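You operate a simulated robot arm through the tools that you are given. There is no shell and no other tool. Be economical: measure what you need, move in short steps, check, and stop when the job is done.

You are at the controls of a simulated two-armed robot. One attempt, no reset.

JOB
Reset the tripped power strip and run it without its biggest load.
Fine: all three outlet switches off first, then set the breaker, then switch on the two outlets with the smaller amps printed beside them; it must not trip again.
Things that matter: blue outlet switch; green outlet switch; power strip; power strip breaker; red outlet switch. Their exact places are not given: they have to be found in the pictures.

It is judged by the outcome, as a careful person would: the job done as asked, and still so three seconds after it is handed in. It fails if anything else is knocked over, pushed out of place, dropped, spilled or broken.

ROBOT AND FRAMES
Two 7-joint arms with fingered hands on one trunk, on a base that drives. Base frame: it is fixed to the floor where the robot stands at the start and does not move with it; the origin is under the middle of the robot, x ahead of it, y to its left, z up. Units: mm, degrees, N and s.
The left shoulder is at the start at [71, 172, 1427], the right one opposite. Places, roughly: blue outlet switch [1000, 0, 1100]; green outlet switch [1100, 0, 1100]; power strip [1100, 0, 1100]; power strip breaker [1100, 0, 1200]; red outlet switch [900, 0, 1100]. Payload 5 kg a hand.
The tool frame of a hand sits at the grasp point between the pads (the TCP): z along the fingers, y along the line on which they close. The tips reach 43 mm beyond it. Largest opening 144 mm; the body of the gripper starts 50 mm behind the TCP. The gripper is a hand of 5 fingers: y runs from the thumb to the fingers, the wrist lies at [-21, -124, -221] in the tool frame.
Orientation is that of the tool frame in the base frame, as a unit quaternion [x, y, z, w]. With the fingers straight down and the wrist toward the robot, the tool's x, y and z point along [0, 1, 0], [1, 0, 0] and [0, 0, -1] of the base frame.

CONTROLS
- The arms move only by the tool play_rows. It takes "left_commands", "right_commands" or both (then of equal length, played together; a hand with none holds still); each is a list that holds one entry, the list of rows, each a list of 6 numbers: the shift along the tool's x, y, z in cm, then the turn, a rotation vector about the tool's x, y, z in degrees. In form: [[[tx, ty, tz, wx, wy, wz], ...]]. A call has 1 to 8 rows; each row is the pose to reach, as a shift and turn from the pose commanded when the call began, along the tool's axes at that moment. Rows are played at 5 a second. More than 50 mm and 8.6 degrees between two rows, and nothing of the call is played. Where a pose cannot be reached the arm comes as near as it can. A force on the tool above 50 N (or 10 N above the force at the start of the call, whichever is more), or a blocked arm, ends the call early, and 0.2 s more pass. In this call time passes only in rows, and 0.2 s behind the last. It gives the time, the measured TCP pose, the force on the tool (base axes), the opening and the grip force at its end, in the units of the frame above (readings bear some noise), with the torque about the TCP (base axes, N m) and any sound that the robot's microphone picked up, and new pictures: "show" is both (left out), scene, wrist or none (wrist: the cameras of the hands that moved).
- Cameras (640 x 400 px; columns grow to the right, rows downward): "scene" is now at [141.7, -5, 1671.1]; the picture's right is [-0.04, -1.00, 0.00], its down [-0.50, 0.02, -0.87] and it looks along [0.86, -0.04, -0.50] (base axes); focal length 248 px, centre (320, 200). "left" rides on the left gripper at [-86, -108, -168] in its tool frame; the picture's right is [-0.80, -0.28, 0.53], its down [0.54, -0.73, 0.42] and it looks along [0.27, 0.63, 0.73] (tool axes); focal length 275 px, centre (320, 200). "right" rides on the right gripper at [86, -108, -168] in its tool frame; the picture's right is [-0.80, 0.28, -0.53], its down [-0.54, -0.73, 0.42] and it looks along [-0.27, 0.63, 0.73] (tool axes); focal length 275 px, centre (320, 200).
- lift_body(by): slides the trunk up (or, below 0, down) by that many mm; the arms and the scene camera ride with it, the base frame stays. It gives what a move gives, with no picture.
- drive_base(legs): drives the robot by 1 to 6 legs, each [ahead, left, turn to the left] in mm, mm and degrees, along the robot's own axes; the way and the turn of a leg run together, so that a leg with both is an arc; at most 1500 mm and 180 degrees a leg. The arms and the cameras ride along, it lands a little off, and it stops where it bumps. It gives what a move gives, and a new picture of the scene camera.
- move_fingers(index, middle, ring, little, thumb_bend, thumb_turn, hand): sets how far each is bent, from 0 (flat) to 1 (curled in); at 0.3 the hand is open as for a grip, at 0.7 the pads meet at the TCP. One left out holds its place. A second passes; each finger stops where it meets its share of the squeeze, and holds until it gets a number again. It is the only way to open and close the hand. It gives what a move gives, with no picture; readings hold the bend of each and the force on index, middle, ring, little, thumb and palm. thumb_turn goes from beside the hand (0) to across from the fingers (1), as for a grip.
- pan_tilt(pan, tilt): turns the head with the scene camera to pan (to the left, within 86 degrees either way) and tilt (down, from -29 to 69), counted from straight ahead of the robot. It gives what a move gives, and a new picture of the scene camera.
- locate(camera, pixels): there is no depth. For up to 12 entries [column, row, z] of the newest picture of that camera ("zoom" is the newest enlarged one), the place [x, y] in the base frame at which the ray of that pixel passes the height z, good to about 2 mm. It takes no simulated time.
- zoom(camera, box): a new picture of the part [left, top, right, bottom] of that camera's present view, enlarged. It takes no simulated time.
- sign_off(): hands the job in; it is judged then, once.

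Go step by step. Measure first, check grasps and placings, and put right what went wrong. The budget is 80 turns and 260 pictures, counting those below and the enlarged ones. Unless the task says otherwise, let go and move clear before handing in, and close with one line.

The tools are called after "Request:" by a JSON object that holds its "method" and its "body". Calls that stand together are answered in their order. play_rows: Moves the arms, as the interface text tells. Its arguments: {"type":"object","properties":{"left_commands":{"type":"array","items":{"type":"array","items":{"type":"array","items":{"type":"number"}}}},"right_commands":{"type":"array","items":{"type":"array","items":{"type":"array","items":{"type":"number"}}}},"show":{"type":"string","enum":["both","scene","wrist","none"]}},"required":[]} The other tools are called the same way: lift_body (by) slides the trunk up or down; move_fingers (index, middle, ring, little, thumb_bend, thumb_turn, hand) moves the fingers one by one; drive_base (legs) drives the base; pan_tilt (pan, tilt) turns the head that bears the scene camera; locate (camera, pixels) gives the place at which the rays of pixels pass given heights; zoom (camera, box) takes an enlarged picture of a part of a camera's view; sign_off () hands the job in.

At the start:

```text
clock: 0.0
left_eef_pos: [798.6, 309.6, 1386.1]
left_orientation: [0.708, 0.707, 0.0, 0.0]
left_ft_force: [0.4, 0.1, 0.8]
left_wrist_torque: [0.01, 0.0, 0.03]
left_grip_width: 143.5
left_finger_force: 0.1
left_shape: jaw
left_bend: [0.3, 0.3, 0.3, 0.3, 0.3, 0.98]
left_finger forces: [0.0, 0.1, 0.1, 0.0, 0.0, 0.0]
right_eef_pos: [700.7, -366.8, 1408.7]
right_orientation: [0.707, 0.707, 0.0, 0.0]
right_ft_force: [0.2, -0.4, -0.5]
right_wrist_torque: [-0.01, -0.01, 0.0]
right_grip_width: 143.6
right_finger_force: 0.0
right_shape: jaw
right_bend: [0.3, 0.3, 0.3, 0.3, 0.3, 0.98]
right_finger forces: [0.1, 0.0, 0.1, 0.0, 0.0, 0.0]
trunk travel left (down, up): [-525.0, 415.0]
robot x, y, heading: [0.9, 0.4, 0.1]
head pan, tilt: [-2.5, 30.0]
```

scene: 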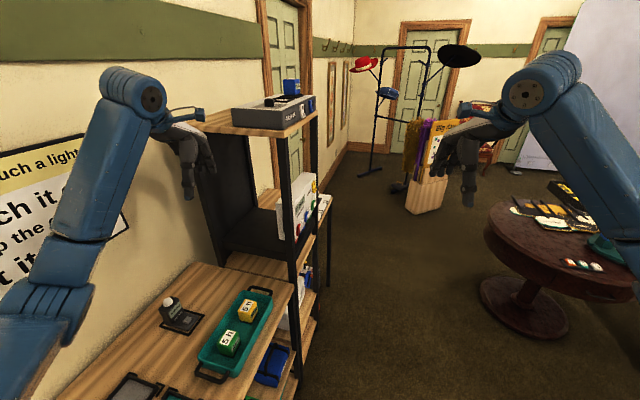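
right: 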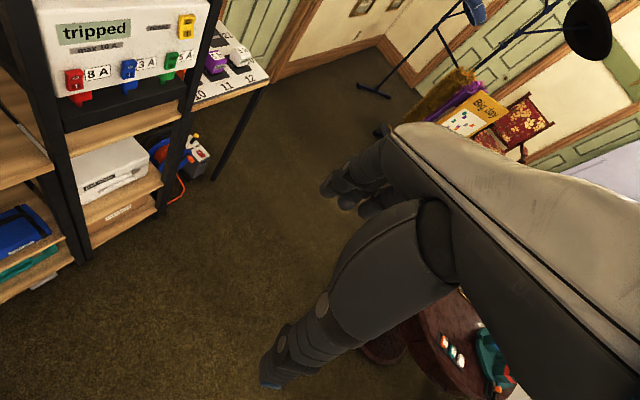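
left: 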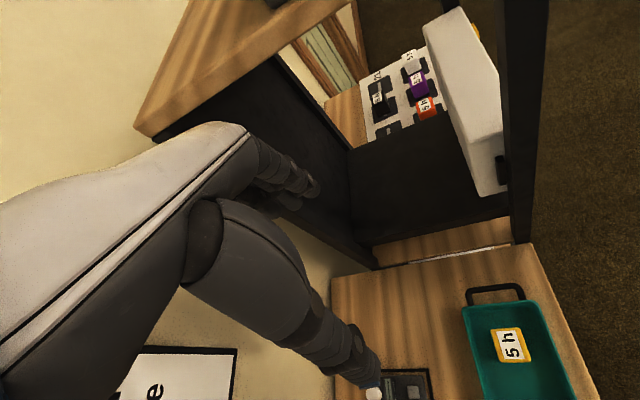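

The right picture shows a white box reading "tripped" with red (75,80), blue (128,70), green (172,60) switches and a yellow breaker (186,25), facing the robot's right. I'll zoom in on it.

Request:
{"method": "zoom", "body": {"camera": "right", "box": [30, 0, 230, 125]}}

Request:
{"method": "zoom", "body": {"camera": "scene", "box": [240, 140, 360, 300]}}

```text
3.20 times, centred on (130, 62) of right
```

zoom: 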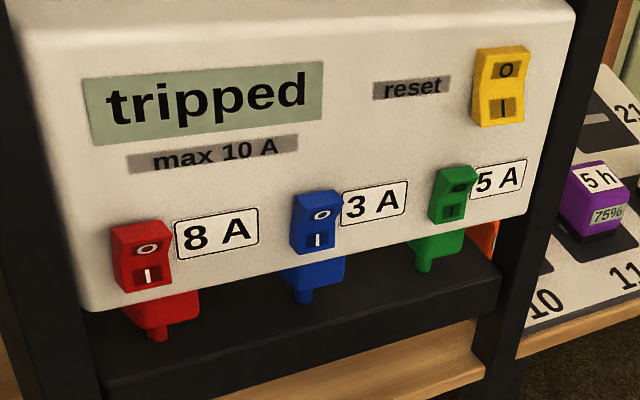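

```text
2.50 times, centred on (300, 220) of scene
```

zoom: 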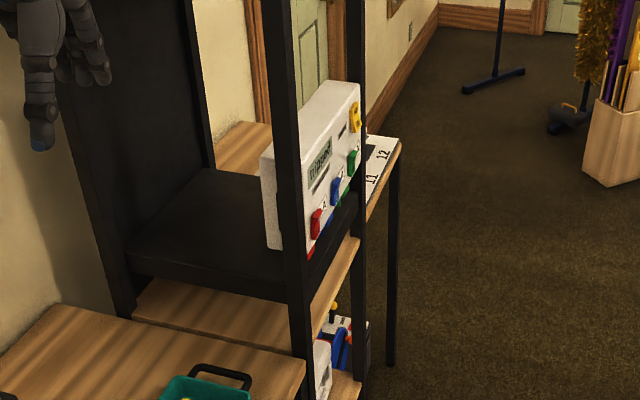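

The panel faces −y: each rocker has O on top and I below, with 8 A red, 3 A blue and 5 A green. I'll locate the switches and the table and shelf edges so I can plan a drive round to face it.

Request:
{"method": "locate", "body": {"camera": "scene", "pixels": [[306, 228, 1100], [314, 218, 1100], [322, 204, 1100], [323, 187, 1180], [488, 235, 750], [540, 300, 750], [636, 300, 750], [500, 205, 750], [480, 290, 0], [325, 290, 0], [296, 285, 800]]}}

Request:
{"method": "locate", "body": {"camera": "right", "pixels": [[75, 80, 1100], [128, 70, 1100], [172, 61, 1100], [186, 27, 1170], [240, 180, 0], [90, 260, 0], [370, 340, 0]]}}

```text
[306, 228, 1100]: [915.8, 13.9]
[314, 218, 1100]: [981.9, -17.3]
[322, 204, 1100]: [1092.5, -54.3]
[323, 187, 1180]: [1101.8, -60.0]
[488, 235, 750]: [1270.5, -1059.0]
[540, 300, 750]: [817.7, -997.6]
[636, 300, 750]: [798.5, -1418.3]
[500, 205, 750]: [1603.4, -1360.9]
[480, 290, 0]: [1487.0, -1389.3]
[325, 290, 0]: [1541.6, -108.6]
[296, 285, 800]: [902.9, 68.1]
```

```text
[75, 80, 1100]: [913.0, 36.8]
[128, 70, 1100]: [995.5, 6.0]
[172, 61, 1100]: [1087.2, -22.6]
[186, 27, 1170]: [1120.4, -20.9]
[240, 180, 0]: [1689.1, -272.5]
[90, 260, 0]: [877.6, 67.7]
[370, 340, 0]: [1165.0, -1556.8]
```

From both views the panel runs from about (890,20) to (1050,-45) at z≈1120 and faces roughly (-0.36,-0.93). I'll pull both arms in, start pointing the right hand forward, and look to the right before driving.

Request:
{"method": "play_rows", "body": {"left_commands": [[[0, -3.5, 0, 0, 0, 0], [0, -7, 0, 0, 0, 0], [0, -10.5, 0, 0, 0, 0], [0, -14, 0, 0, 0, 0], [0, -17.5, 0, 0, 0, 0], [0, -21, 0, 0, 0, 0], [0, -23, 0, 0, 0, 0], [0, -25, 0, 0, 0, 0]]], "right_commands": [[[0, -1.5, 0, -8, 0, 0], [0, -3, 0, -16, 0, 0], [0, -4.5, 0, -24, 0, 0], [0, -6, 0, -32, 0, 0], [0, -7.5, 0, -40, 0, 0], [0, -9, 0, -48, 0, 0], [0, -10, 0, -56, 0, 0], [0, -10, 0, -64, 0, 0]]], "show": "none"}}

Request:
{"method": "pan_tilt", "body": {"pan": -75, "tilt": 40}}

```text
clock: 1.8
left_eef_pos: [549.3, 309.9, 1386.4]
left_orientation: [0.707, 0.707, -0.001, 0.001]
left_ft_force: [0.5, -0.6, 0.3]
left_wrist_torque: [0.02, -0.07, 0.04]
left_grip_width: 143.9
left_finger_force: 0.0
left_shape: jaw
left_bend: [0.3, 0.3, 0.3, 0.3, 0.3, 0.98]
left_finger forces: [0.0, 0.1, 0.0, 0.0, 0.0, 0.0]
right_eef_pos: [632.6, -383.4, 1406.3]
right_orientation: [0.598, 0.6, 0.376, 0.377]
right_ft_force: [-0.1, -0.5, 1.2]
right_wrist_torque: [-0.04, 0.0, -0.02]
right_grip_width: 143.5
right_finger_force: 0.1
right_shape: jaw
right_bend: [0.3, 0.3, 0.3, 0.3, 0.3, 0.98]
right_finger forces: [0.0, 0.1, 0.0, 0.0, 0.1, 0.1]
right hand out of reach, approached as far as the arm can: row 6, 7, 8
trunk travel left (down, up): [-525.0, 415.0]
robot x, y, heading: [-0.7, 1.5, -0.0]
head pan, tilt: [-2.5, 30.0]
```

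```text
clock: 3.2
left_eef_pos: [550.7, 309.6, 1385.8]
left_orientation: [0.707, 0.707, 0.0, 0.0]
left_ft_force: [-0.4, -0.5, -0.3]
left_wrist_torque: [0.03, 0.0, 0.05]
left_grip_width: 144.1
left_finger_force: 0.1
left_shape: jaw
left_bend: [0.3, 0.3, 0.3, 0.3, 0.3, 0.98]
left_finger forces: [0.1, 0.1, 0.0, 0.0, 0.0, 0.0]
right_eef_pos: [635.8, -384.1, 1403.9]
right_orientation: [0.599, 0.6, 0.375, 0.375]
right_ft_force: [-0.3, -0.8, 0.5]
right_wrist_torque: [0.02, 0.0, -0.01]
right_grip_width: 143.8
right_finger_force: 0.1
right_shape: jaw
right_bend: [0.3, 0.3, 0.3, 0.3, 0.3, 0.98]
right_finger forces: [0.0, 0.0, 0.1, 0.0, 0.0, 0.0]
trunk travel left (down, up): [-525.0, 415.0]
robot x, y, heading: [2.7, -0.6, 0.4]
head pan, tilt: [-75.0, 40.0]
```

scene: 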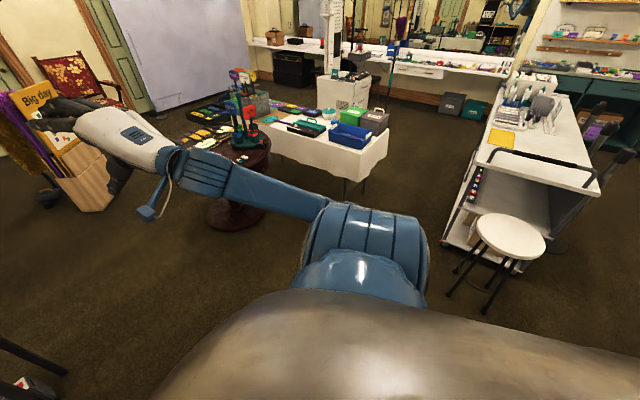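

The rotation is on track and the floor to the right is clear up to the table and stool. Next I'll drive right, turn 70° left and slide right to face the panel, staying a bit far back.

Request:
{"method": "drive_base", "body": {"legs": [[200, -600, 0], [0, 0, 70], [-30, -380, 0]]}}

Request:
{"method": "pan_tilt", "body": {"pan": -10, "tilt": 35}}

```text
clock: 11.8
left_eef_pos: [441.9, -129.0, 1385.3]
left_orientation: [0.173, 0.985, 0.0, 0.001]
left_ft_force: [0.3, 1.2, 0.0]
left_wrist_torque: [-0.02, -0.04, 0.0]
left_grip_width: 143.9
left_finger_force: 0.1
left_shape: jaw
left_bend: [0.3, 0.3, 0.3, 0.3, 0.3, 0.98]
left_finger forces: [0.0, 0.0, 0.1, 0.1, 0.0, 0.1]
right_eef_pos: [1122.1, -285.4, 1405.3]
right_orientation: [0.147, 0.835, 0.522, 0.093]
right_ft_force: [0.1, 0.4, 0.2]
right_wrist_torque: [0.01, -0.03, -0.05]
right_grip_width: 144.0
right_finger_force: 0.1
right_shape: jaw
right_bend: [0.3, 0.3, 0.3, 0.3, 0.3, 0.98]
right_finger forces: [0.1, 0.1, 0.1, 0.0, 0.0, 0.0]
trunk travel left (down, up): [-525.0, 415.0]
robot x, y, heading: [545.4, -755.3, 70.0]
head pan, tilt: [-75.0, 40.0]
```

scene: 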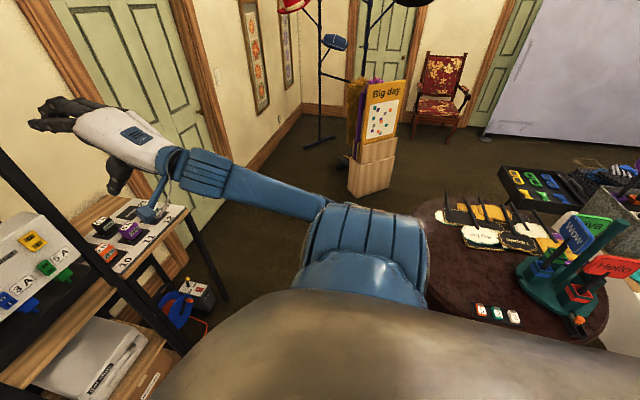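

```text
clock: 13.2
left_eef_pos: [443.9, -129.6, 1387.2]
left_orientation: [0.172, 0.985, -0.001, 0.0]
left_ft_force: [0.0, 0.4, -0.3]
left_wrist_torque: [0.02, 0.01, -0.01]
left_grip_width: 144.0
left_finger_force: 0.0
left_shape: jaw
left_bend: [0.3, 0.3, 0.3, 0.3, 0.3, 0.98]
left_finger forces: [0.0, 0.1, 0.0, 0.1, 0.0, 0.0]
right_eef_pos: [1123.6, -286.9, 1404.8]
right_orientation: [0.147, 0.835, 0.521, 0.092]
right_ft_force: [0.0, -0.2, -0.1]
right_wrist_torque: [-0.04, 0.0, -0.01]
right_grip_width: 143.8
right_finger_force: 0.0
right_shape: jaw
right_bend: [0.3, 0.3, 0.3, 0.3, 0.3, 0.98]
right_finger forces: [0.0, 0.1, 0.0, 0.0, 0.1, 0.0]
trunk travel left (down, up): [-525.0, 415.0]
robot x, y, heading: [547.4, -752.2, 70.0]
head pan, tilt: [-10.0, 35.0]
```

scene: 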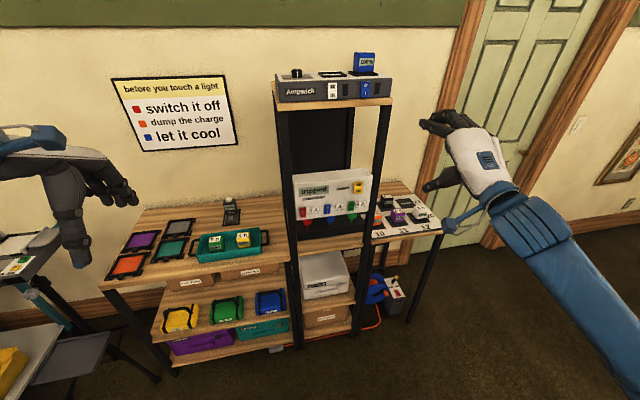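

The panel now faces the robot squarely between two shelf posts, around (330,200). I'll zoom in and read the switch states.

Request:
{"method": "zoom", "body": {"camera": "scene", "box": [280, 160, 390, 235]}}

Request:
{"method": "locate", "body": {"camera": "zoom", "pixels": [[144, 296, 1120]]}}

```text
5.33 times, centred on (335, 198) of scene
```

zoom: 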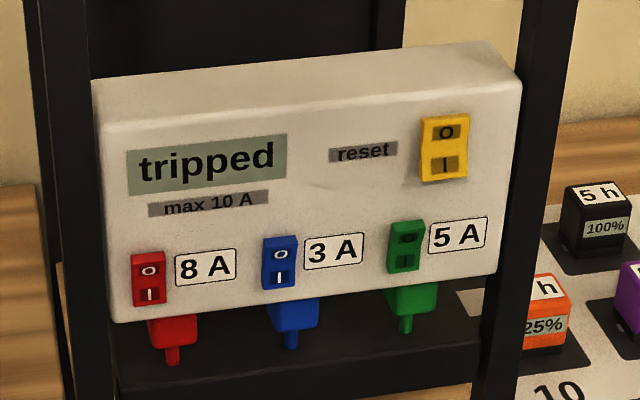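

```text
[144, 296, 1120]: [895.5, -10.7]
```

The rocker tilts aren't clear from here. I'll lower the trunk, extend only the index finger, and level the hand so the wrist camera can see the panel.

Request:
{"method": "lift_body", "body": {"by": -200}}

Request:
{"method": "move_fingers", "body": {"hand": "right", "index": 0, "middle": 1, "ring": 1, "little": 1, "thumb_bend": 0.6, "thumb_turn": 0.5}}

Request:
{"method": "play_rows", "body": {"right_commands": [[[2, 0, 0, -8, 0, 0], [4, 0, 0, -16, 0, 0], [6, 0, 0, -24, 0, 0], [8, 0, 0, -26, 0, 0], [10, 0, 0, -26, 0, 0], [12, 0, 0, -26, 0, 0]]]}}

```text
clock: 15.3
left_eef_pos: [443.1, -129.0, 1185.7]
left_orientation: [0.172, 0.985, 0.0, -0.001]
left_ft_force: [0.0, -0.3, -1.5]
left_wrist_torque: [-0.04, -0.01, 0.01]
left_grip_width: 143.8
left_finger_force: 0.1
left_shape: jaw
left_bend: [0.3, 0.3, 0.3, 0.3, 0.3, 0.98]
left_finger forces: [0.0, 0.0, 0.1, 0.0, 0.0, 0.1]
right_eef_pos: [1123.5, -288.0, 1203.7]
right_orientation: [0.145, 0.836, 0.522, 0.091]
right_ft_force: [-0.8, -0.1, 0.7]
right_wrist_torque: [0.04, -0.01, -0.01]
right_grip_width: 144.1
right_finger_force: 0.2
right_shape: jaw
right_bend: [0.3, 0.3, 0.3, 0.3, 0.3, 0.98]
right_finger forces: [0.0, 0.0, 0.0, 0.0, 0.0, 0.0]
trunk travel left (down, up): [-325.0, 615.0]
robot x, y, heading: [545.5, -753.1, 69.7]
head pan, tilt: [-10.0, 35.0]
```

```text
clock: 16.3
left_eef_pos: [443.5, -129.9, 1185.4]
left_orientation: [0.173, 0.985, 0.0, 0.0]
left_ft_force: [0.1, -0.1, 0.0]
left_wrist_torque: [-0.02, -0.01, 0.01]
left_grip_width: 143.7
left_finger_force: 0.0
left_shape: jaw
left_bend: [0.3, 0.3, 0.3, 0.3, 0.3, 0.98]
left_finger forces: [0.0, 0.0, 0.0, 0.0, 0.1, 0.0]
right_eef_pos: [1123.4, -288.1, 1203.2]
right_orientation: [0.146, 0.835, 0.522, 0.091]
right_ft_force: [0.1, -0.2, 0.6]
right_wrist_torque: [0.03, 0.05, -0.05]
right_grip_width: 165.3
right_finger_force: 0.1
right_shape: fingers
right_bend: [0.0, 1.0, 1.0, 1.0, 0.6, 0.51]
right_finger forces: [0.1, 0.0, 0.1, 0.1, 0.0, 0.0]
trunk travel left (down, up): [-325.0, 615.0]
robot x, y, heading: [546.7, -751.1, 70.0]
head pan, tilt: [-10.0, 35.0]
```

```text
clock: 17.7
left_eef_pos: [442.7, -129.2, 1186.2]
left_orientation: [0.172, 0.985, 0.0, 0.0]
left_ft_force: [-0.8, -0.4, -0.7]
left_wrist_torque: [0.0, -0.01, 0.02]
left_grip_width: 144.0
left_finger_force: 0.1
left_shape: jaw
left_bend: [0.3, 0.3, 0.3, 0.3, 0.3, 0.98]
left_finger forces: [0.0, 0.1, 0.0, 0.0, 0.1, 0.0]
right_eef_pos: [1008.6, -246.5, 1204.7]
right_orientation: [0.122, 0.696, 0.697, 0.123]
right_ft_force: [0.1, -0.1, 0.0]
right_wrist_torque: [-0.02, 0.01, -0.03]
right_grip_width: 164.9
right_finger_force: 0.1
right_shape: fingers
right_bend: [0.0, 1.0, 1.0, 1.0, 0.6, 0.51]
right_finger forces: [0.0, 0.0, 0.1, 0.0, 0.0, 0.0]
trunk travel left (down, up): [-325.0, 615.0]
robot x, y, heading: [543.9, -752.1, 69.7]
head pan, tilt: [-10.0, 35.0]
```

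scene: 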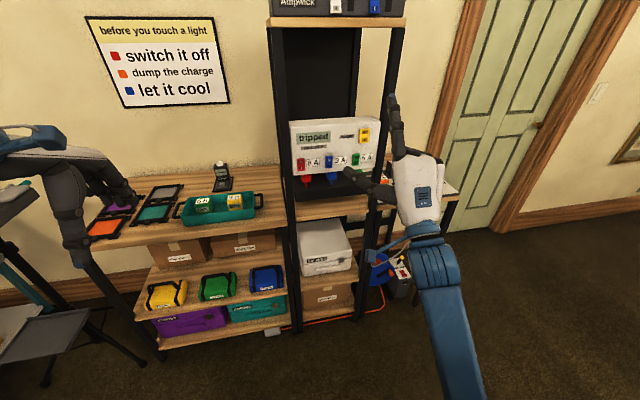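
right: 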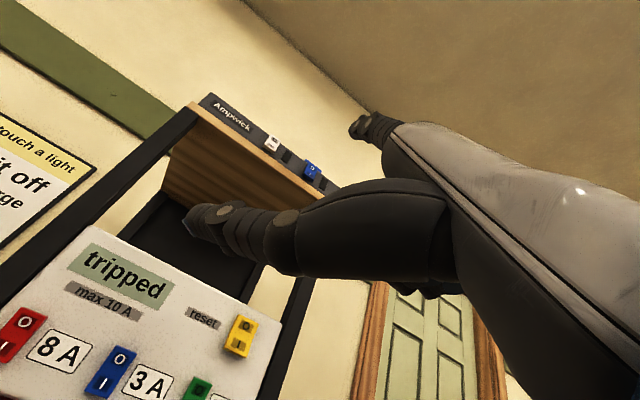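

The hand overlaps the panel in the picture, so I'll zoom on it to see which finger is the extended one.

Request:
{"method": "zoom", "body": {"camera": "scene", "box": [280, 80, 460, 240]}}

Request:
{"method": "zoom", "body": {"camera": "right", "box": [0, 180, 340, 400]}}

```text
2.50 times, centred on (370, 160) of scene
```

zoom: 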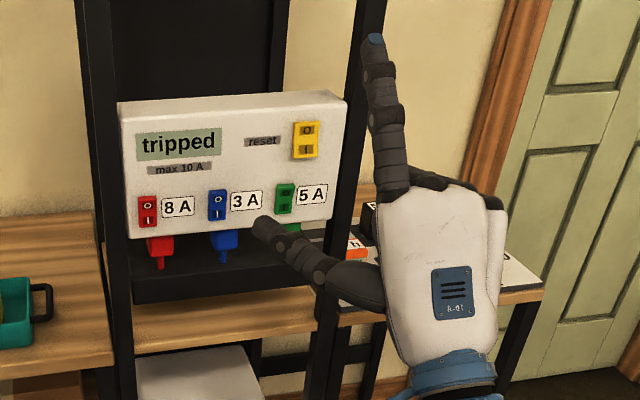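

```text
1.82 times, centred on (170, 290) of right
```

zoom: 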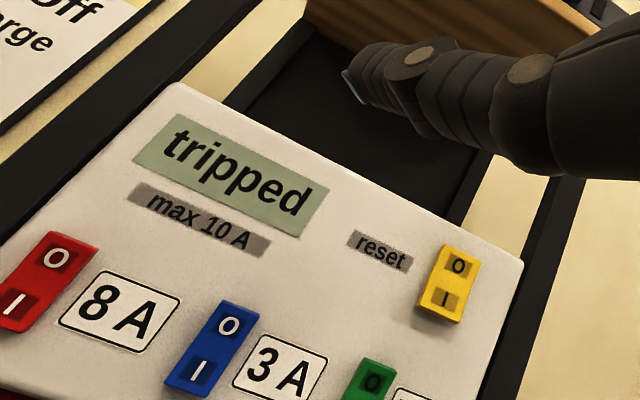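

The index points up and forward and the thumb points left. I'll triangulate the index tip and the switches from both cameras.

Request:
{"method": "locate", "body": {"camera": "scene", "pixels": [[392, 96, 1300], [392, 96, 1250], [301.2, 164, 1100], [301.2, 164, 1130], [328.8, 162, 1100], [328.8, 162, 1130], [356, 159.2, 1100], [356, 159.2, 1130], [364.4, 136, 1180], [364.4, 136, 1210], [298, 188, 1050], [369, 171, 1060]]}}

Request:
{"method": "locate", "body": {"camera": "right", "pixels": [[358, 122, 1300], [358, 122, 1250], [22, 334, 1100], [22, 334, 1130], [111, 372, 1100], [111, 372, 1130], [241, 337, 1180], [241, 337, 1210], [81, 224, 1250], [81, 224, 1220], [283, 321, 1250], [283, 321, 1220]]}}

```text
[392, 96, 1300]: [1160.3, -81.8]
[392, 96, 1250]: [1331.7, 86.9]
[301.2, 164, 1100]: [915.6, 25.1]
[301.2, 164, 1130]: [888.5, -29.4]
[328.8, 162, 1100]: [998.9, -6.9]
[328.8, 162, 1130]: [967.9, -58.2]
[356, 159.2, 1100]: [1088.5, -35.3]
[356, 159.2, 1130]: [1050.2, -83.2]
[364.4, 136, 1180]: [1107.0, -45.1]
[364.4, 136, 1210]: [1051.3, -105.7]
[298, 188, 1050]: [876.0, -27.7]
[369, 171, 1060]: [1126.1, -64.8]
```

```text
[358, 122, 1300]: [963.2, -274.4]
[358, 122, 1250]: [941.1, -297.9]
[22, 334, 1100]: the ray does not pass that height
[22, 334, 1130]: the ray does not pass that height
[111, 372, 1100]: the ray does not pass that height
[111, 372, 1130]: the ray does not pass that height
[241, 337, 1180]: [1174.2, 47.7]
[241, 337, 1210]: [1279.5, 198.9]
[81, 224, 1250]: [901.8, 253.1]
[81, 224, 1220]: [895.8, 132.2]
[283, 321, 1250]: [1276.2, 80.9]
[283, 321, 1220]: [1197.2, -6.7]
```

Triangulated, red is at about (920,43,1090), blue (1006,12,1089), green (1100,-16,1088) and the breaker (1128,-18,1167). The index tip sits +145 mm along tool y, so I'll pitch the hand about +52° to point it level at the panel.

Request:
{"method": "move_fingers", "body": {"hand": "right", "thumb_bend": 1, "thumb_turn": 1}}

Request:
{"method": "play_rows", "body": {"right_commands": [[[0, -1, -2, 7, 0, 0], [0, -3, -4, 14, 0, 0], [0, -5, -5, 21, 0, 0], [0, -7, -5, 28, 0, 0], [0, -9, -5, 35, 0, 0], [0, -10, -5, 42, 0, 0], [0, -11, -5, 48, 0, 0], [0, -12, -5, 52, 0, 0]]]}}

Request:
{"method": "zoom", "body": {"camera": "scene", "box": [270, 90, 450, 250]}}

```text
clock: 18.7
left_eef_pos: [442.8, -130.7, 1185.5]
left_orientation: [0.173, 0.985, 0.0, 0.0]
left_ft_force: [-0.1, 0.0, -0.6]
left_wrist_torque: [0.02, -0.01, -0.01]
left_grip_width: 143.7
left_finger_force: 0.1
left_shape: jaw
left_bend: [0.3, 0.3, 0.3, 0.3, 0.3, 0.98]
left_finger forces: [0.1, 0.0, 0.1, 0.1, 0.0, 0.0]
right_eef_pos: [1008.4, -246.5, 1205.1]
right_orientation: [0.122, 0.697, 0.696, 0.121]
right_ft_force: [-0.4, 0.2, 0.3]
right_wrist_torque: [-0.02, -0.02, -0.02]
right_grip_width: 70.6
right_finger_force: 0.1
right_shape: fingers
right_bend: [0.0, 1.0, 1.0, 1.0, 1.0, 1.0]
right_finger forces: [0.0, 0.0, 0.1, 0.1, 0.0, 0.0]
trunk travel left (down, up): [-325.0, 615.0]
robot x, y, heading: [548.1, -752.5, 69.9]
head pan, tilt: [-10.0, 35.0]
```

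```text
clock: 20.5
left_eef_pos: [442.1, -128.7, 1186.5]
left_orientation: [0.174, 0.985, 0.0, 0.0]
left_ft_force: [0.4, -0.1, -0.9]
left_wrist_torque: [-0.01, -0.01, 0.02]
left_grip_width: 144.0
left_finger_force: 0.1
left_shape: jaw
left_bend: [0.3, 0.3, 0.3, 0.3, 0.3, 0.98]
left_finger forces: [0.0, 0.0, 0.0, 0.0, 0.0, 0.0]
right_eef_pos: [1022.9, -239.1, 1076.1]
right_orientation: [0.162, 0.932, 0.32, 0.056]
right_ft_force: [-0.1, 0.9, 0.0]
right_wrist_torque: [0.01, 0.02, -0.06]
right_grip_width: 70.8
right_finger_force: 0.0
right_shape: fingers
right_bend: [0.0, 1.0, 1.0, 1.0, 1.0, 1.0]
right_finger forces: [0.1, 0.1, 0.1, 0.0, 0.0, 0.0]
right hand out of reach, approached as far as the arm can: row 1, 2, 3, 4, 5, 6, 7, 8
trunk travel left (down, up): [-325.0, 615.0]
robot x, y, heading: [542.2, -755.9, 69.6]
head pan, tilt: [-10.0, 35.0]
```

scene: 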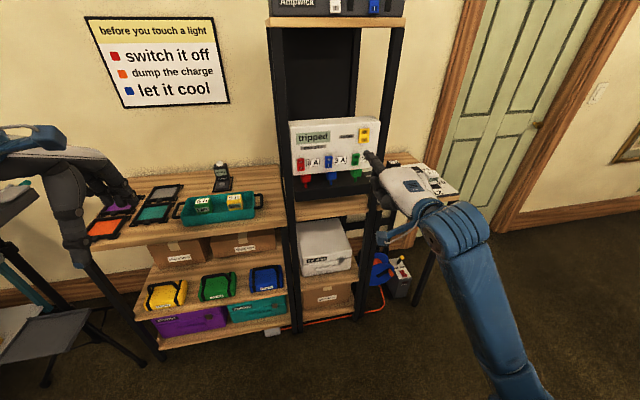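
right: 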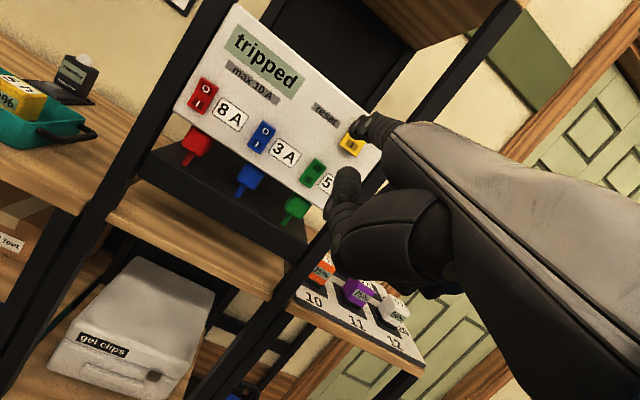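

```text
2.50 times, centred on (360, 170) of scene
```

zoom: 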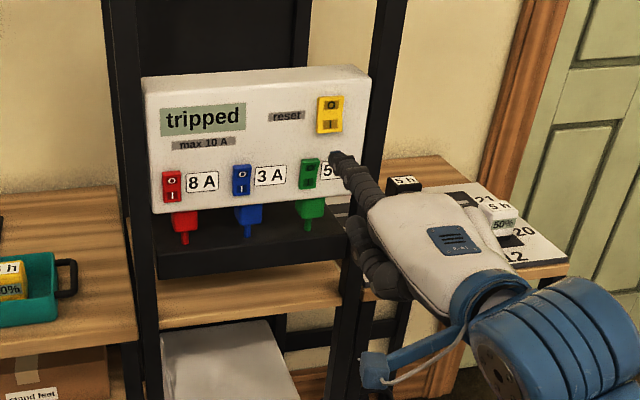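

The index now points level at the panel between green and the breaker, but the arm is folded to its limit. I'll back the base up 80 mm and triangulate the tip again.

Request:
{"method": "drive_base", "body": {"legs": [[-80, 0, 2]]}}

Request:
{"method": "play_rows", "body": {"right_commands": [[[0, 0, 0, 0, 0, 0]]], "show": "wrist"}}

Request:
{"method": "zoom", "body": {"camera": "scene", "box": [270, 110, 430, 210]}}

Request:
{"method": "zoom", "body": {"camera": "right", "box": [170, 20, 410, 170]}}

```text
clock: 21.6
left_eef_pos: [395.6, -210.8, 1187.1]
left_orientation: [0.156, 0.988, 0.0, 0.0]
left_ft_force: [0.7, -0.9, 0.0]
left_wrist_torque: [0.06, -0.05, -0.01]
left_grip_width: 143.7
left_finger_force: 0.2
left_shape: jaw
left_bend: [0.3, 0.3, 0.3, 0.3, 0.3, 0.98]
left_finger forces: [0.0, 0.0, 0.1, 0.0, 0.0, 0.0]
right_eef_pos: [977.7, -298.0, 1078.0]
right_orientation: [0.146, 0.934, 0.322, 0.051]
right_ft_force: [-0.3, -1.0, 1.4]
right_wrist_torque: [0.02, -0.02, -0.03]
right_grip_width: 70.8
right_finger_force: 0.1
right_shape: fingers
right_bend: [0.0, 1.0, 1.0, 1.0, 1.0, 1.0]
right_finger forces: [0.1, 0.0, 0.1, 0.1, 0.0, 0.1]
trunk travel left (down, up): [-325.0, 615.0]
robot x, y, heading: [517.4, -829.9, 71.8]
head pan, tilt: [-10.0, 35.0]
```

scene: 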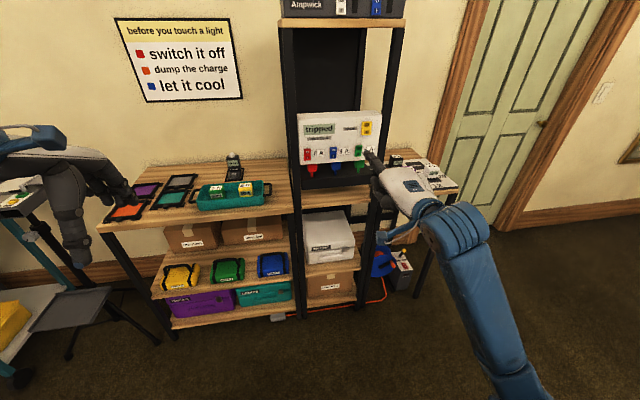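

```text
clock: 22.0
left_eef_pos: [396.6, -207.3, 1185.7]
left_orientation: [0.156, 0.988, -0.001, -0.001]
left_ft_force: [0.8, 0.3, -0.6]
left_wrist_torque: [-0.08, -0.01, -0.03]
left_grip_width: 143.7
left_finger_force: 0.1
left_shape: jaw
left_bend: [0.3, 0.3, 0.3, 0.3, 0.3, 0.98]
left_finger forces: [0.0, 0.0, 0.0, 0.1, 0.0, 0.0]
right_eef_pos: [980.1, -296.8, 1076.2]
right_orientation: [0.147, 0.934, 0.321, 0.051]
right_ft_force: [0.4, 0.2, -0.3]
right_wrist_torque: [-0.02, -0.01, -0.02]
right_grip_width: 70.9
right_finger_force: 0.0
right_shape: fingers
right_bend: [0.0, 1.0, 1.0, 1.0, 1.0, 1.0]
right_finger forces: [0.1, 0.0, 0.0, 0.1, 0.0, 0.0]
trunk travel left (down, up): [-325.0, 615.0]
robot x, y, heading: [519.5, -827.4, 71.8]
head pan, tilt: [-10.0, 35.0]
```

right: 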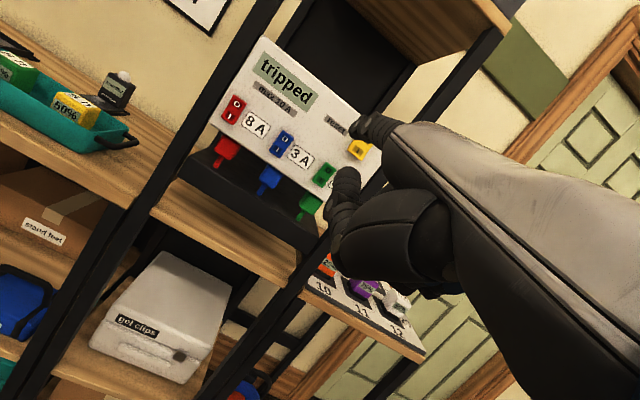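

```text
4.00 times, centred on (350, 160) of scene
```

zoom: 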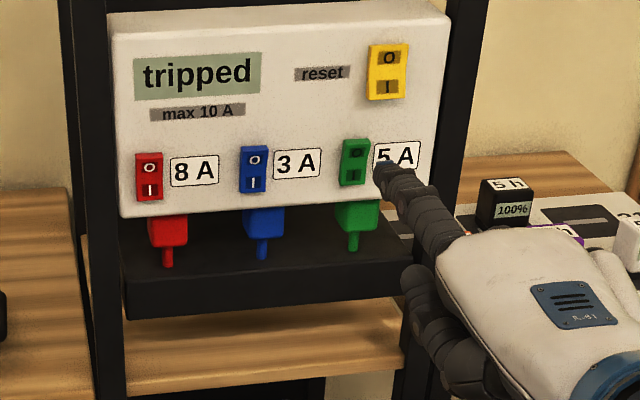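

```text
2.67 times, centred on (290, 95) of right
```

zoom: 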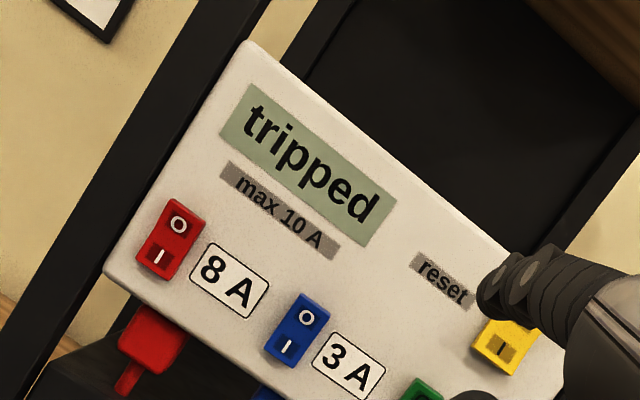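

Now I'll triangulate the tip and the marks from these two views.

Request:
{"method": "locate", "body": {"camera": "zoom", "pixels": [[488, 285, 1150], [488, 285, 1180], [178, 224, 1100], [178, 224, 1080], [158, 257, 1080], [158, 257, 1060], [306, 317, 1100], [306, 317, 1080], [288, 348, 1080], [288, 348, 1060], [500, 350, 1150], [500, 350, 1170]]}}

Request:
{"method": "locate", "body": {"camera": "scene", "pixels": [[365.5, 153, 1150], [365.5, 153, 1180], [307.5, 152, 1100], [307.5, 152, 1080], [307.5, 157.5, 1080], [307.5, 157.5, 1060], [333.5, 149.75, 1100], [333.5, 156, 1080], [359, 148, 1100], [358, 154, 1080], [367.25, 125, 1180], [366.75, 131.75, 1160]]}}

```text
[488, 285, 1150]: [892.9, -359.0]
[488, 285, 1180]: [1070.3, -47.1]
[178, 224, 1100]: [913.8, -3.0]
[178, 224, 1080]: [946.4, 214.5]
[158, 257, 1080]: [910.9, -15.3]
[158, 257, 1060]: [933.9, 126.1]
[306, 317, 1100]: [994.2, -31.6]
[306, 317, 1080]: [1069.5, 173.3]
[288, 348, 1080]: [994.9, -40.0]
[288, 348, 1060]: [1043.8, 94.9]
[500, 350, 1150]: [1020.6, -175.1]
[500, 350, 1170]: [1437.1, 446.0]
```

```text
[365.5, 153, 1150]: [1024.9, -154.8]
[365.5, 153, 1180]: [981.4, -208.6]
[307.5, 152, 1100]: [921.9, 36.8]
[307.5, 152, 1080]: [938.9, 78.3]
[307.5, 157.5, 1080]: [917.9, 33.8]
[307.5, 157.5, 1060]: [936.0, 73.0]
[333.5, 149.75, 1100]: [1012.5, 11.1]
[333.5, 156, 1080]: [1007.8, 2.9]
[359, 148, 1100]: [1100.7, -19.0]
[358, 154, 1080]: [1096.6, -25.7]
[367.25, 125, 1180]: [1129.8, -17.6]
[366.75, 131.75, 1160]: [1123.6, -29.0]
```

Panel-frame estimates are red r=866, blue 959 and green 1055, with O at z≈1096 and I at z≈1071. The breaker is at r=1080 with O 1179 and I 1155, and the tip is at r=1008, n=133, z=1167. I'll bring the tip to about 40 mm in front of the red "O".

Request:
{"method": "play_rows", "body": {"right_commands": [[[3.6, -1.1, 1.4, 0, 0, 0], [7.2, -2.2, 2.8, 0, 0, 0], [10.8, -3.2, 4.1, 0, 0, 0], [14.3, -4.3, 5.5, 0, 0, 0], [14.3, -0.8, 8.3, 0, 0, 0], [14.3, 2.8, 11.1, 0, 0, 0], [14.3, 7.6, 14.8, 0, 0, 0]]]}}

Request:
{"method": "zoom", "body": {"camera": "scene", "box": [270, 110, 430, 210]}}

Request:
{"method": "zoom", "body": {"camera": "right", "box": [280, 40, 520, 190]}}

```text
refused: row 7 steps farther than a row can; nothing moved
```

```text
4.00 times, centred on (350, 160) of scene
```

zoom: 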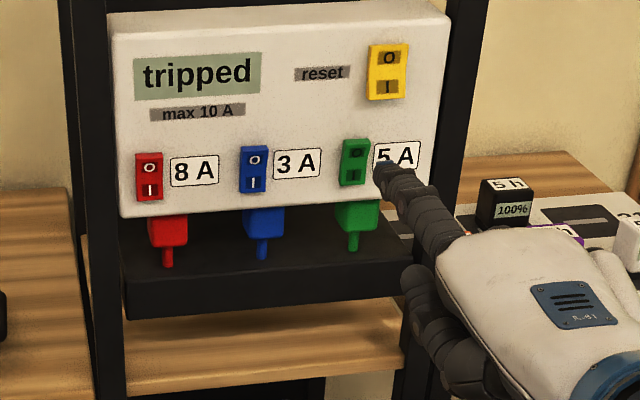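

```text
2.67 times, centred on (400, 115) of right
```

zoom: 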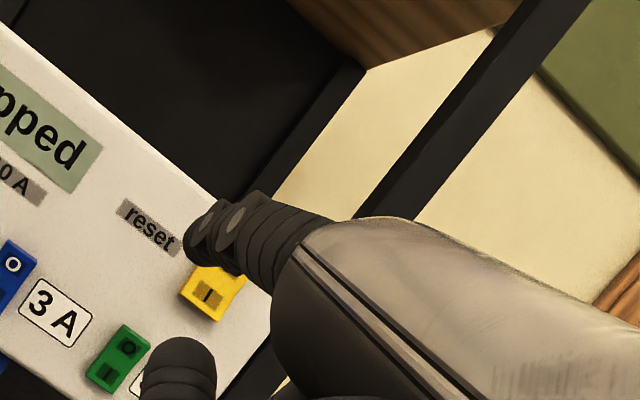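

The last row was too long a step, so nothing moved; I'll split it.

Request:
{"method": "play_rows", "body": {"right_commands": [[[3.6, -1.1, 1.4, 0, 0, 0], [7.2, -2.2, 2.8, 0, 0, 0], [10.8, -3.2, 4.1, 0, 0, 0], [14.3, -4.3, 5.5, 0, 0, 0], [14.3, -1.2, 7.9, 0, 0, 0], [14.3, 1.9, 10.3, 0, 0, 0], [14.3, 5, 12.7, 0, 0, 0], [14.3, 7.6, 14.8, 0, 0, 0]]]}}

Request:
{"method": "zoom", "body": {"camera": "scene", "box": [270, 110, 430, 210]}}

Request:
{"method": "zoom", "body": {"camera": "right", "box": [280, 40, 520, 190]}}

```text
clock: 23.8
left_eef_pos: [395.3, -209.7, 1185.5]
left_orientation: [0.155, 0.988, -0.001, 0.0]
left_ft_force: [0.5, 0.6, -0.2]
left_wrist_torque: [-0.06, 0.0, -0.01]
left_grip_width: 143.7
left_finger_force: 0.0
left_shape: jaw
left_bend: [0.3, 0.3, 0.3, 0.3, 0.3, 0.98]
left_finger forces: [0.0, 0.0, 0.0, 0.0, 0.1, 0.0]
right_eef_pos: [889.0, -109.7, 1006.9]
right_orientation: [0.146, 0.934, 0.322, 0.05]
right_ft_force: [0.3, 0.2, -0.7]
right_wrist_torque: [-0.02, 0.0, -0.01]
right_grip_width: 70.8
right_finger_force: 0.1
right_shape: fingers
right_bend: [0.0, 1.0, 1.0, 1.0, 1.0, 1.0]
right_finger forces: [0.1, 0.0, 0.0, 0.0, 0.0, 0.0]
trunk travel left (down, up): [-325.0, 615.0]
robot x, y, heading: [522.2, -830.2, 71.9]
head pan, tilt: [-10.0, 35.0]
```

scene: 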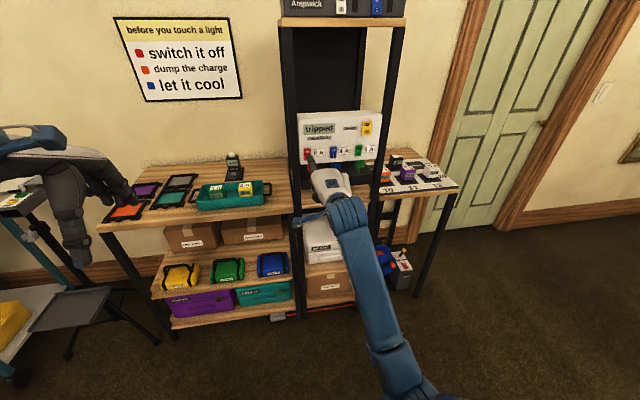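
right: 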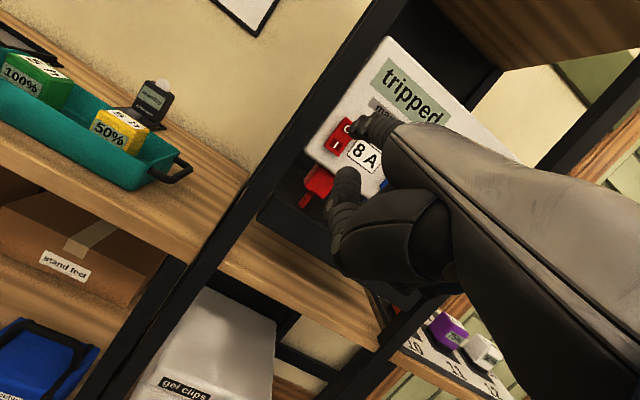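

```text
4.00 times, centred on (350, 160) of scene
```

zoom: 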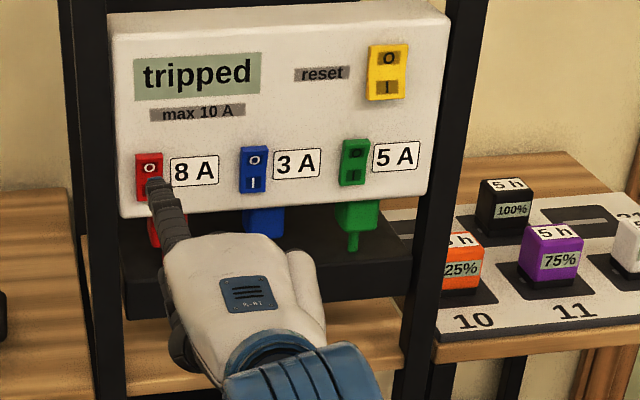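

```text
2.67 times, centred on (400, 115) of right
```

zoom: 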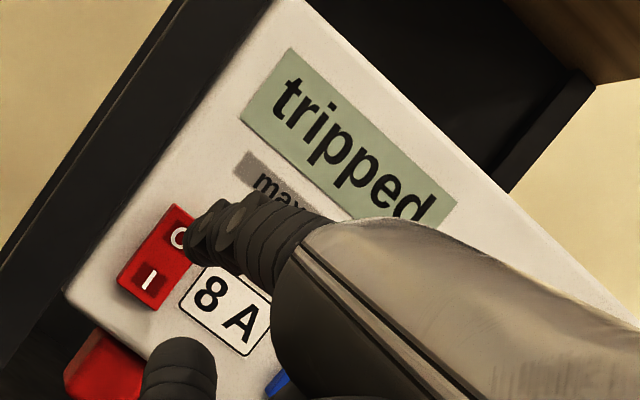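

The tip is on the red O line, about 45 mm out by estimate (n≈283, z≈1098). I'll press forward gradually.

Request:
{"method": "play_rows", "body": {"right_commands": [[[0, 1.58, 1.23, 0, 0, 0], [0, 2.36, 1.85, 0, 0, 0], [0, 2.76, 2.16, 0, 0, 0], [0, 3.15, 2.46, 0, 0, 0], [0, 3.55, 2.77, 0, 0, 0], [0, 3.94, 3.08, 0, 0, 0]]], "show": "none"}}

Request:
{"method": "zoom", "body": {"camera": "scene", "box": [270, 110, 430, 210]}}

Request:
{"method": "zoom", "body": {"camera": "right", "box": [280, 40, 520, 190]}}

```text
clock: 25.2
left_eef_pos: [393.6, -214.3, 1188.7]
left_orientation: [0.157, 0.988, 0.002, 0.0]
left_ft_force: [0.4, -0.7, -0.4]
left_wrist_torque: [0.01, 0.01, -0.03]
left_grip_width: 144.0
left_finger_force: 0.1
left_shape: jaw
left_bend: [0.3, 0.3, 0.3, 0.3, 0.3, 0.98]
left_finger forces: [0.0, 0.0, 0.1, 0.0, 0.1, 0.1]
right_eef_pos: [902.5, -67.9, 1012.2]
right_orientation: [0.146, 0.933, 0.325, 0.051]
right_ft_force: [-16.2, -47.1, -2.3]
right_wrist_torque: [4.01, -1.41, 0.66]
right_grip_width: 69.0
right_finger_force: 25.1
right_shape: fingers
right_bend: [0.01, 1.0, 1.0, 1.0, 1.0, 1.0]
right_finger forces: [48.9, 0.0, 0.0, 0.0, 0.0, 0.0]
trunk travel left (down, up): [-325.0, 615.0]
robot x, y, heading: [521.6, -830.4, 71.8]
head pan, tilt: [-10.0, 35.0]
```

```text
4.00 times, centred on (350, 160) of scene
```

zoom: 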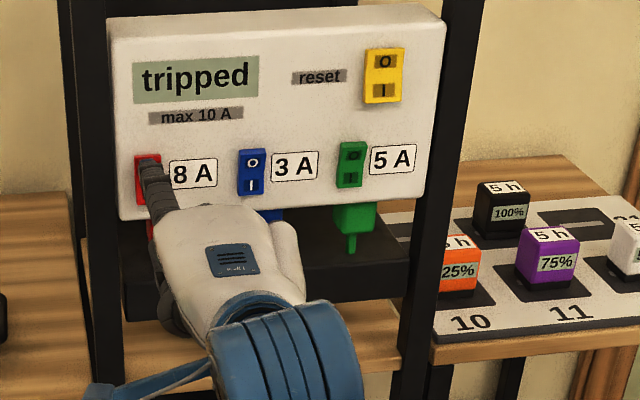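

```text
2.67 times, centred on (400, 115) of right
```

zoom: 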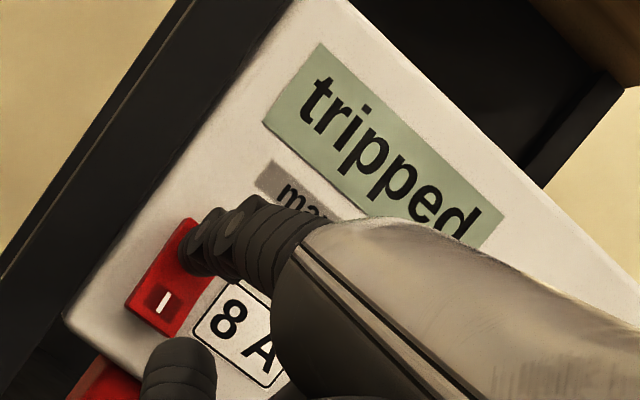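

The press met the 50 N limit on the index and no click was reported. I'll retreat and look at the rocker.

Request:
{"method": "play_rows", "body": {"right_commands": [[[0, -1.6, -1.2, 0, 0, 0], [0, -3.2, -2.5, 0, 0, 0], [0, -6.0, -4.7, 0, 0, 0], [-3, -9.0, -7, 0, 0, 0]]], "show": "none"}}

Request:
{"method": "zoom", "body": {"camera": "scene", "box": [290, 120, 390, 182]}}

Request:
{"method": "zoom", "body": {"camera": "right", "box": [210, 40, 450, 190]}}

```text
clock: 26.2
left_eef_pos: [396.1, -211.6, 1188.2]
left_orientation: [0.155, 0.988, 0.001, 0.0]
left_ft_force: [0.2, -1.2, 0.5]
left_wrist_torque: [0.06, 0.05, -0.02]
left_grip_width: 143.9
left_finger_force: 0.0
left_shape: jaw
left_bend: [0.3, 0.3, 0.3, 0.3, 0.3, 0.98]
left_finger forces: [0.1, 0.0, 0.0, 0.0, 0.0, 0.0]
right_eef_pos: [898.5, -182.5, 1006.8]
right_orientation: [0.147, 0.934, 0.322, 0.05]
right_ft_force: [0.3, -0.7, -0.4]
right_wrist_torque: [0.06, 0.02, 0.01]
right_grip_width: 70.7
right_finger_force: 0.1
right_shape: fingers
right_bend: [0.0, 1.0, 1.0, 1.0, 1.0, 1.0]
right_finger forces: [0.1, 0.0, 0.0, 0.1, 0.0, 0.0]
trunk travel left (down, up): [-325.0, 615.0]
robot x, y, heading: [522.2, -829.4, 72.2]
head pan, tilt: [-10.0, 35.0]
```

```text
6.40 times, centred on (340, 151) of scene
```

zoom: 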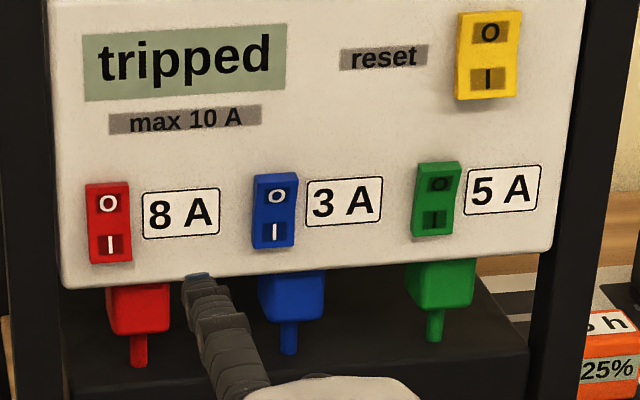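

```text
2.67 times, centred on (330, 115) of right
```

zoom: 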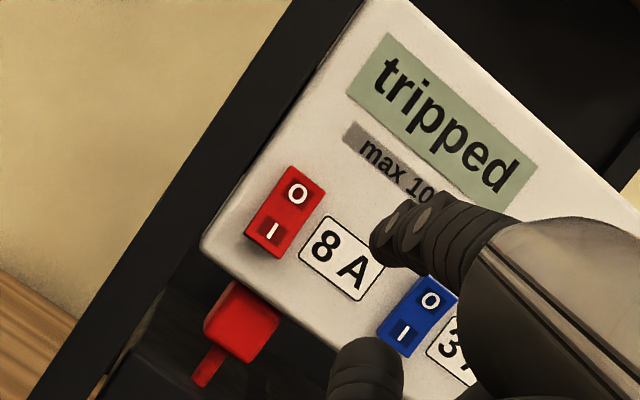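

I need a closer comparison of the red and blue rocker shapes.

Request:
{"method": "zoom", "body": {"camera": "scene", "box": [298, 142, 340, 168]}}

Request:
{"method": "zoom", "body": {"camera": "right", "box": [290, 90, 400, 160]}}

```text
15.24 times, centred on (319, 155) of scene
```

zoom: 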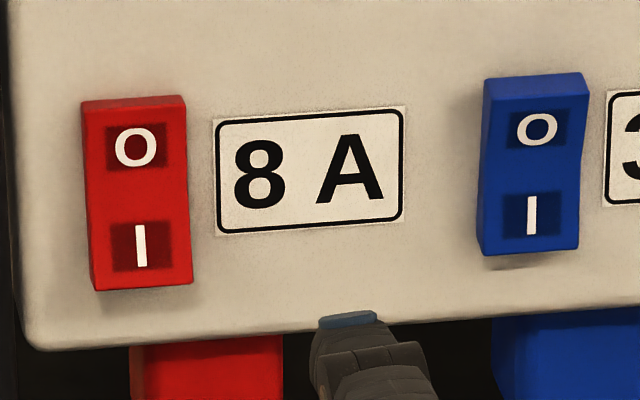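

```text
5.71 times, centred on (345, 125) of right
```

zoom: 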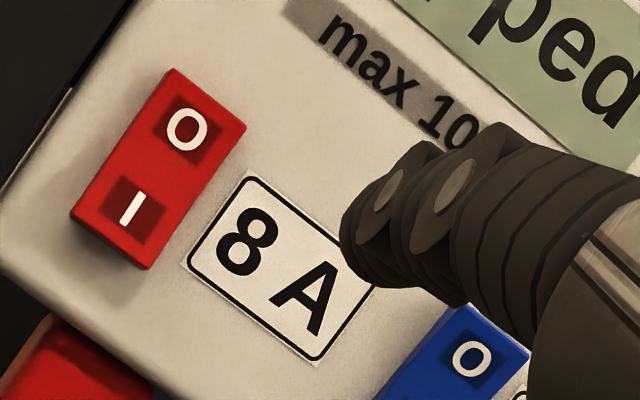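

The close-up shows red's O half pressed in and blue's O half still standing out. So red is off and pressing O works; blue O is next.

Request:
{"method": "play_rows", "body": {"right_commands": [[[-3.3, 0, 0, 0, 0, 0], [-6.45, 0, 0, 0, 0, 0], [-6.45, 3.15, 2.46, 0, 0, 0], [-6.45, 6.3, 4.93, 0, 0, 0], [-6.45, 7.49, 5.85, 0, 0, 0], [-6.45, 8.27, 6.47, 0, 0, 0], [-6.45, 8.67, 6.78, 0, 0, 0], [-6.45, 8.9, 6.95, 0, 0, 0]]], "show": "none"}}

Request:
{"method": "zoom", "body": {"camera": "right", "box": [250, 40, 490, 190]}}

```text
clock: 28.0
left_eef_pos: [393.9, -214.1, 1189.0]
left_orientation: [0.156, 0.988, 0.001, 0.0]
left_ft_force: [0.6, 0.3, 0.7]
left_wrist_torque: [0.02, -0.01, -0.02]
left_grip_width: 143.8
left_finger_force: 0.0
left_shape: jaw
left_bend: [0.3, 0.3, 0.3, 0.3, 0.3, 0.98]
left_finger forces: [0.1, 0.0, 0.0, 0.0, 0.0, 0.1]
right_eef_pos: [992.2, -97.9, 1010.9]
right_orientation: [0.146, 0.933, 0.325, 0.05]
right_ft_force: [-14.8, -41.7, -2.7]
right_wrist_torque: [3.62, -1.35, 0.7]
right_grip_width: 69.0
right_finger_force: 22.4
right_shape: fingers
right_bend: [0.01, 1.0, 1.0, 1.0, 1.0, 1.0]
right_finger forces: [44.6, 0.0, 0.0, 0.1, 0.0, 0.0]
trunk travel left (down, up): [-325.0, 615.0]
robot x, y, heading: [515.9, -831.3, 72.1]
head pan, tilt: [-10.0, 35.0]
```

```text
2.67 times, centred on (370, 115) of right
```

zoom: 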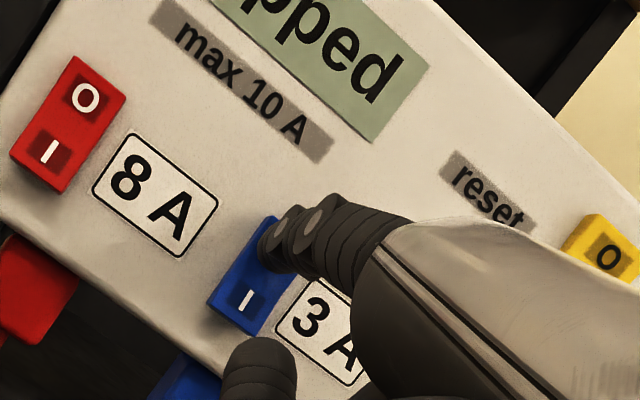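

The press landed on blue O, and blue's I half now stands proud. I'll back off, shift 96 mm right and press green O.

Request:
{"method": "play_rows", "body": {"right_commands": [[[0, -2, -1.56, 0, 0, 0], [0, -3.94, -3.08, 0, 0, 0], [-4.8, -3.94, -3.08, 0, 0, 0], [-9.6, -3.94, -3.08, 0, 0, 0], [-9.6, -1.6, -1.25, 0, 0, 0], [-9.6, -0.8, -0.62, 0, 0, 0], [-9.6, -0.3, -0.25, 0, 0, 0], [-9.6, 0, 0, 0, 0, 0]]], "show": "none"}}

Request:
{"method": "zoom", "body": {"camera": "right", "box": [250, 40, 490, 190]}}

```text
clock: 29.8
left_eef_pos: [395.1, -214.5, 1189.4]
left_orientation: [0.156, 0.988, 0.002, 0.0]
left_ft_force: [-0.1, -0.5, -0.5]
left_wrist_torque: [0.0, -0.03, -0.01]
left_grip_width: 143.6
left_finger_force: 0.0
left_shape: jaw
left_bend: [0.3, 0.3, 0.3, 0.3, 0.3, 0.98]
left_finger forces: [0.1, 0.0, 0.1, 0.1, 0.0, 0.0]
right_eef_pos: [1084.4, -128.7, 1011.8]
right_orientation: [0.146, 0.933, 0.324, 0.05]
right_ft_force: [-16.1, -44.1, -2.3]
right_wrist_torque: [3.72, -1.36, 0.7]
right_grip_width: 68.7
right_finger_force: 23.5
right_shape: fingers
right_bend: [0.01, 1.0, 1.0, 1.0, 1.0, 1.0]
right_finger forces: [46.0, 0.0, 0.1, 0.1, 0.0, 0.0]
trunk travel left (down, up): [-325.0, 615.0]
robot x, y, heading: [524.0, -829.3, 71.8]
head pan, tilt: [-10.0, 35.0]
```

```text
2.67 times, centred on (370, 115) of right
```

zoom: 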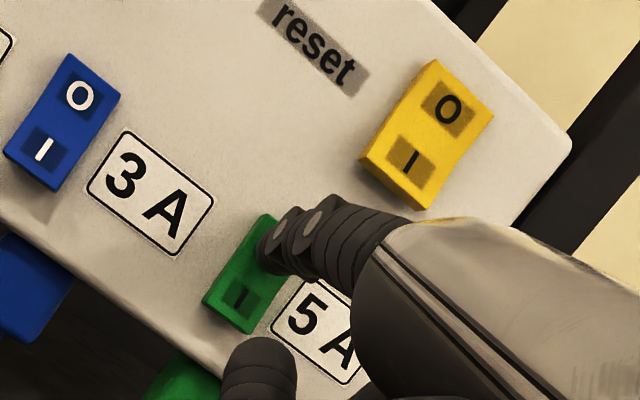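

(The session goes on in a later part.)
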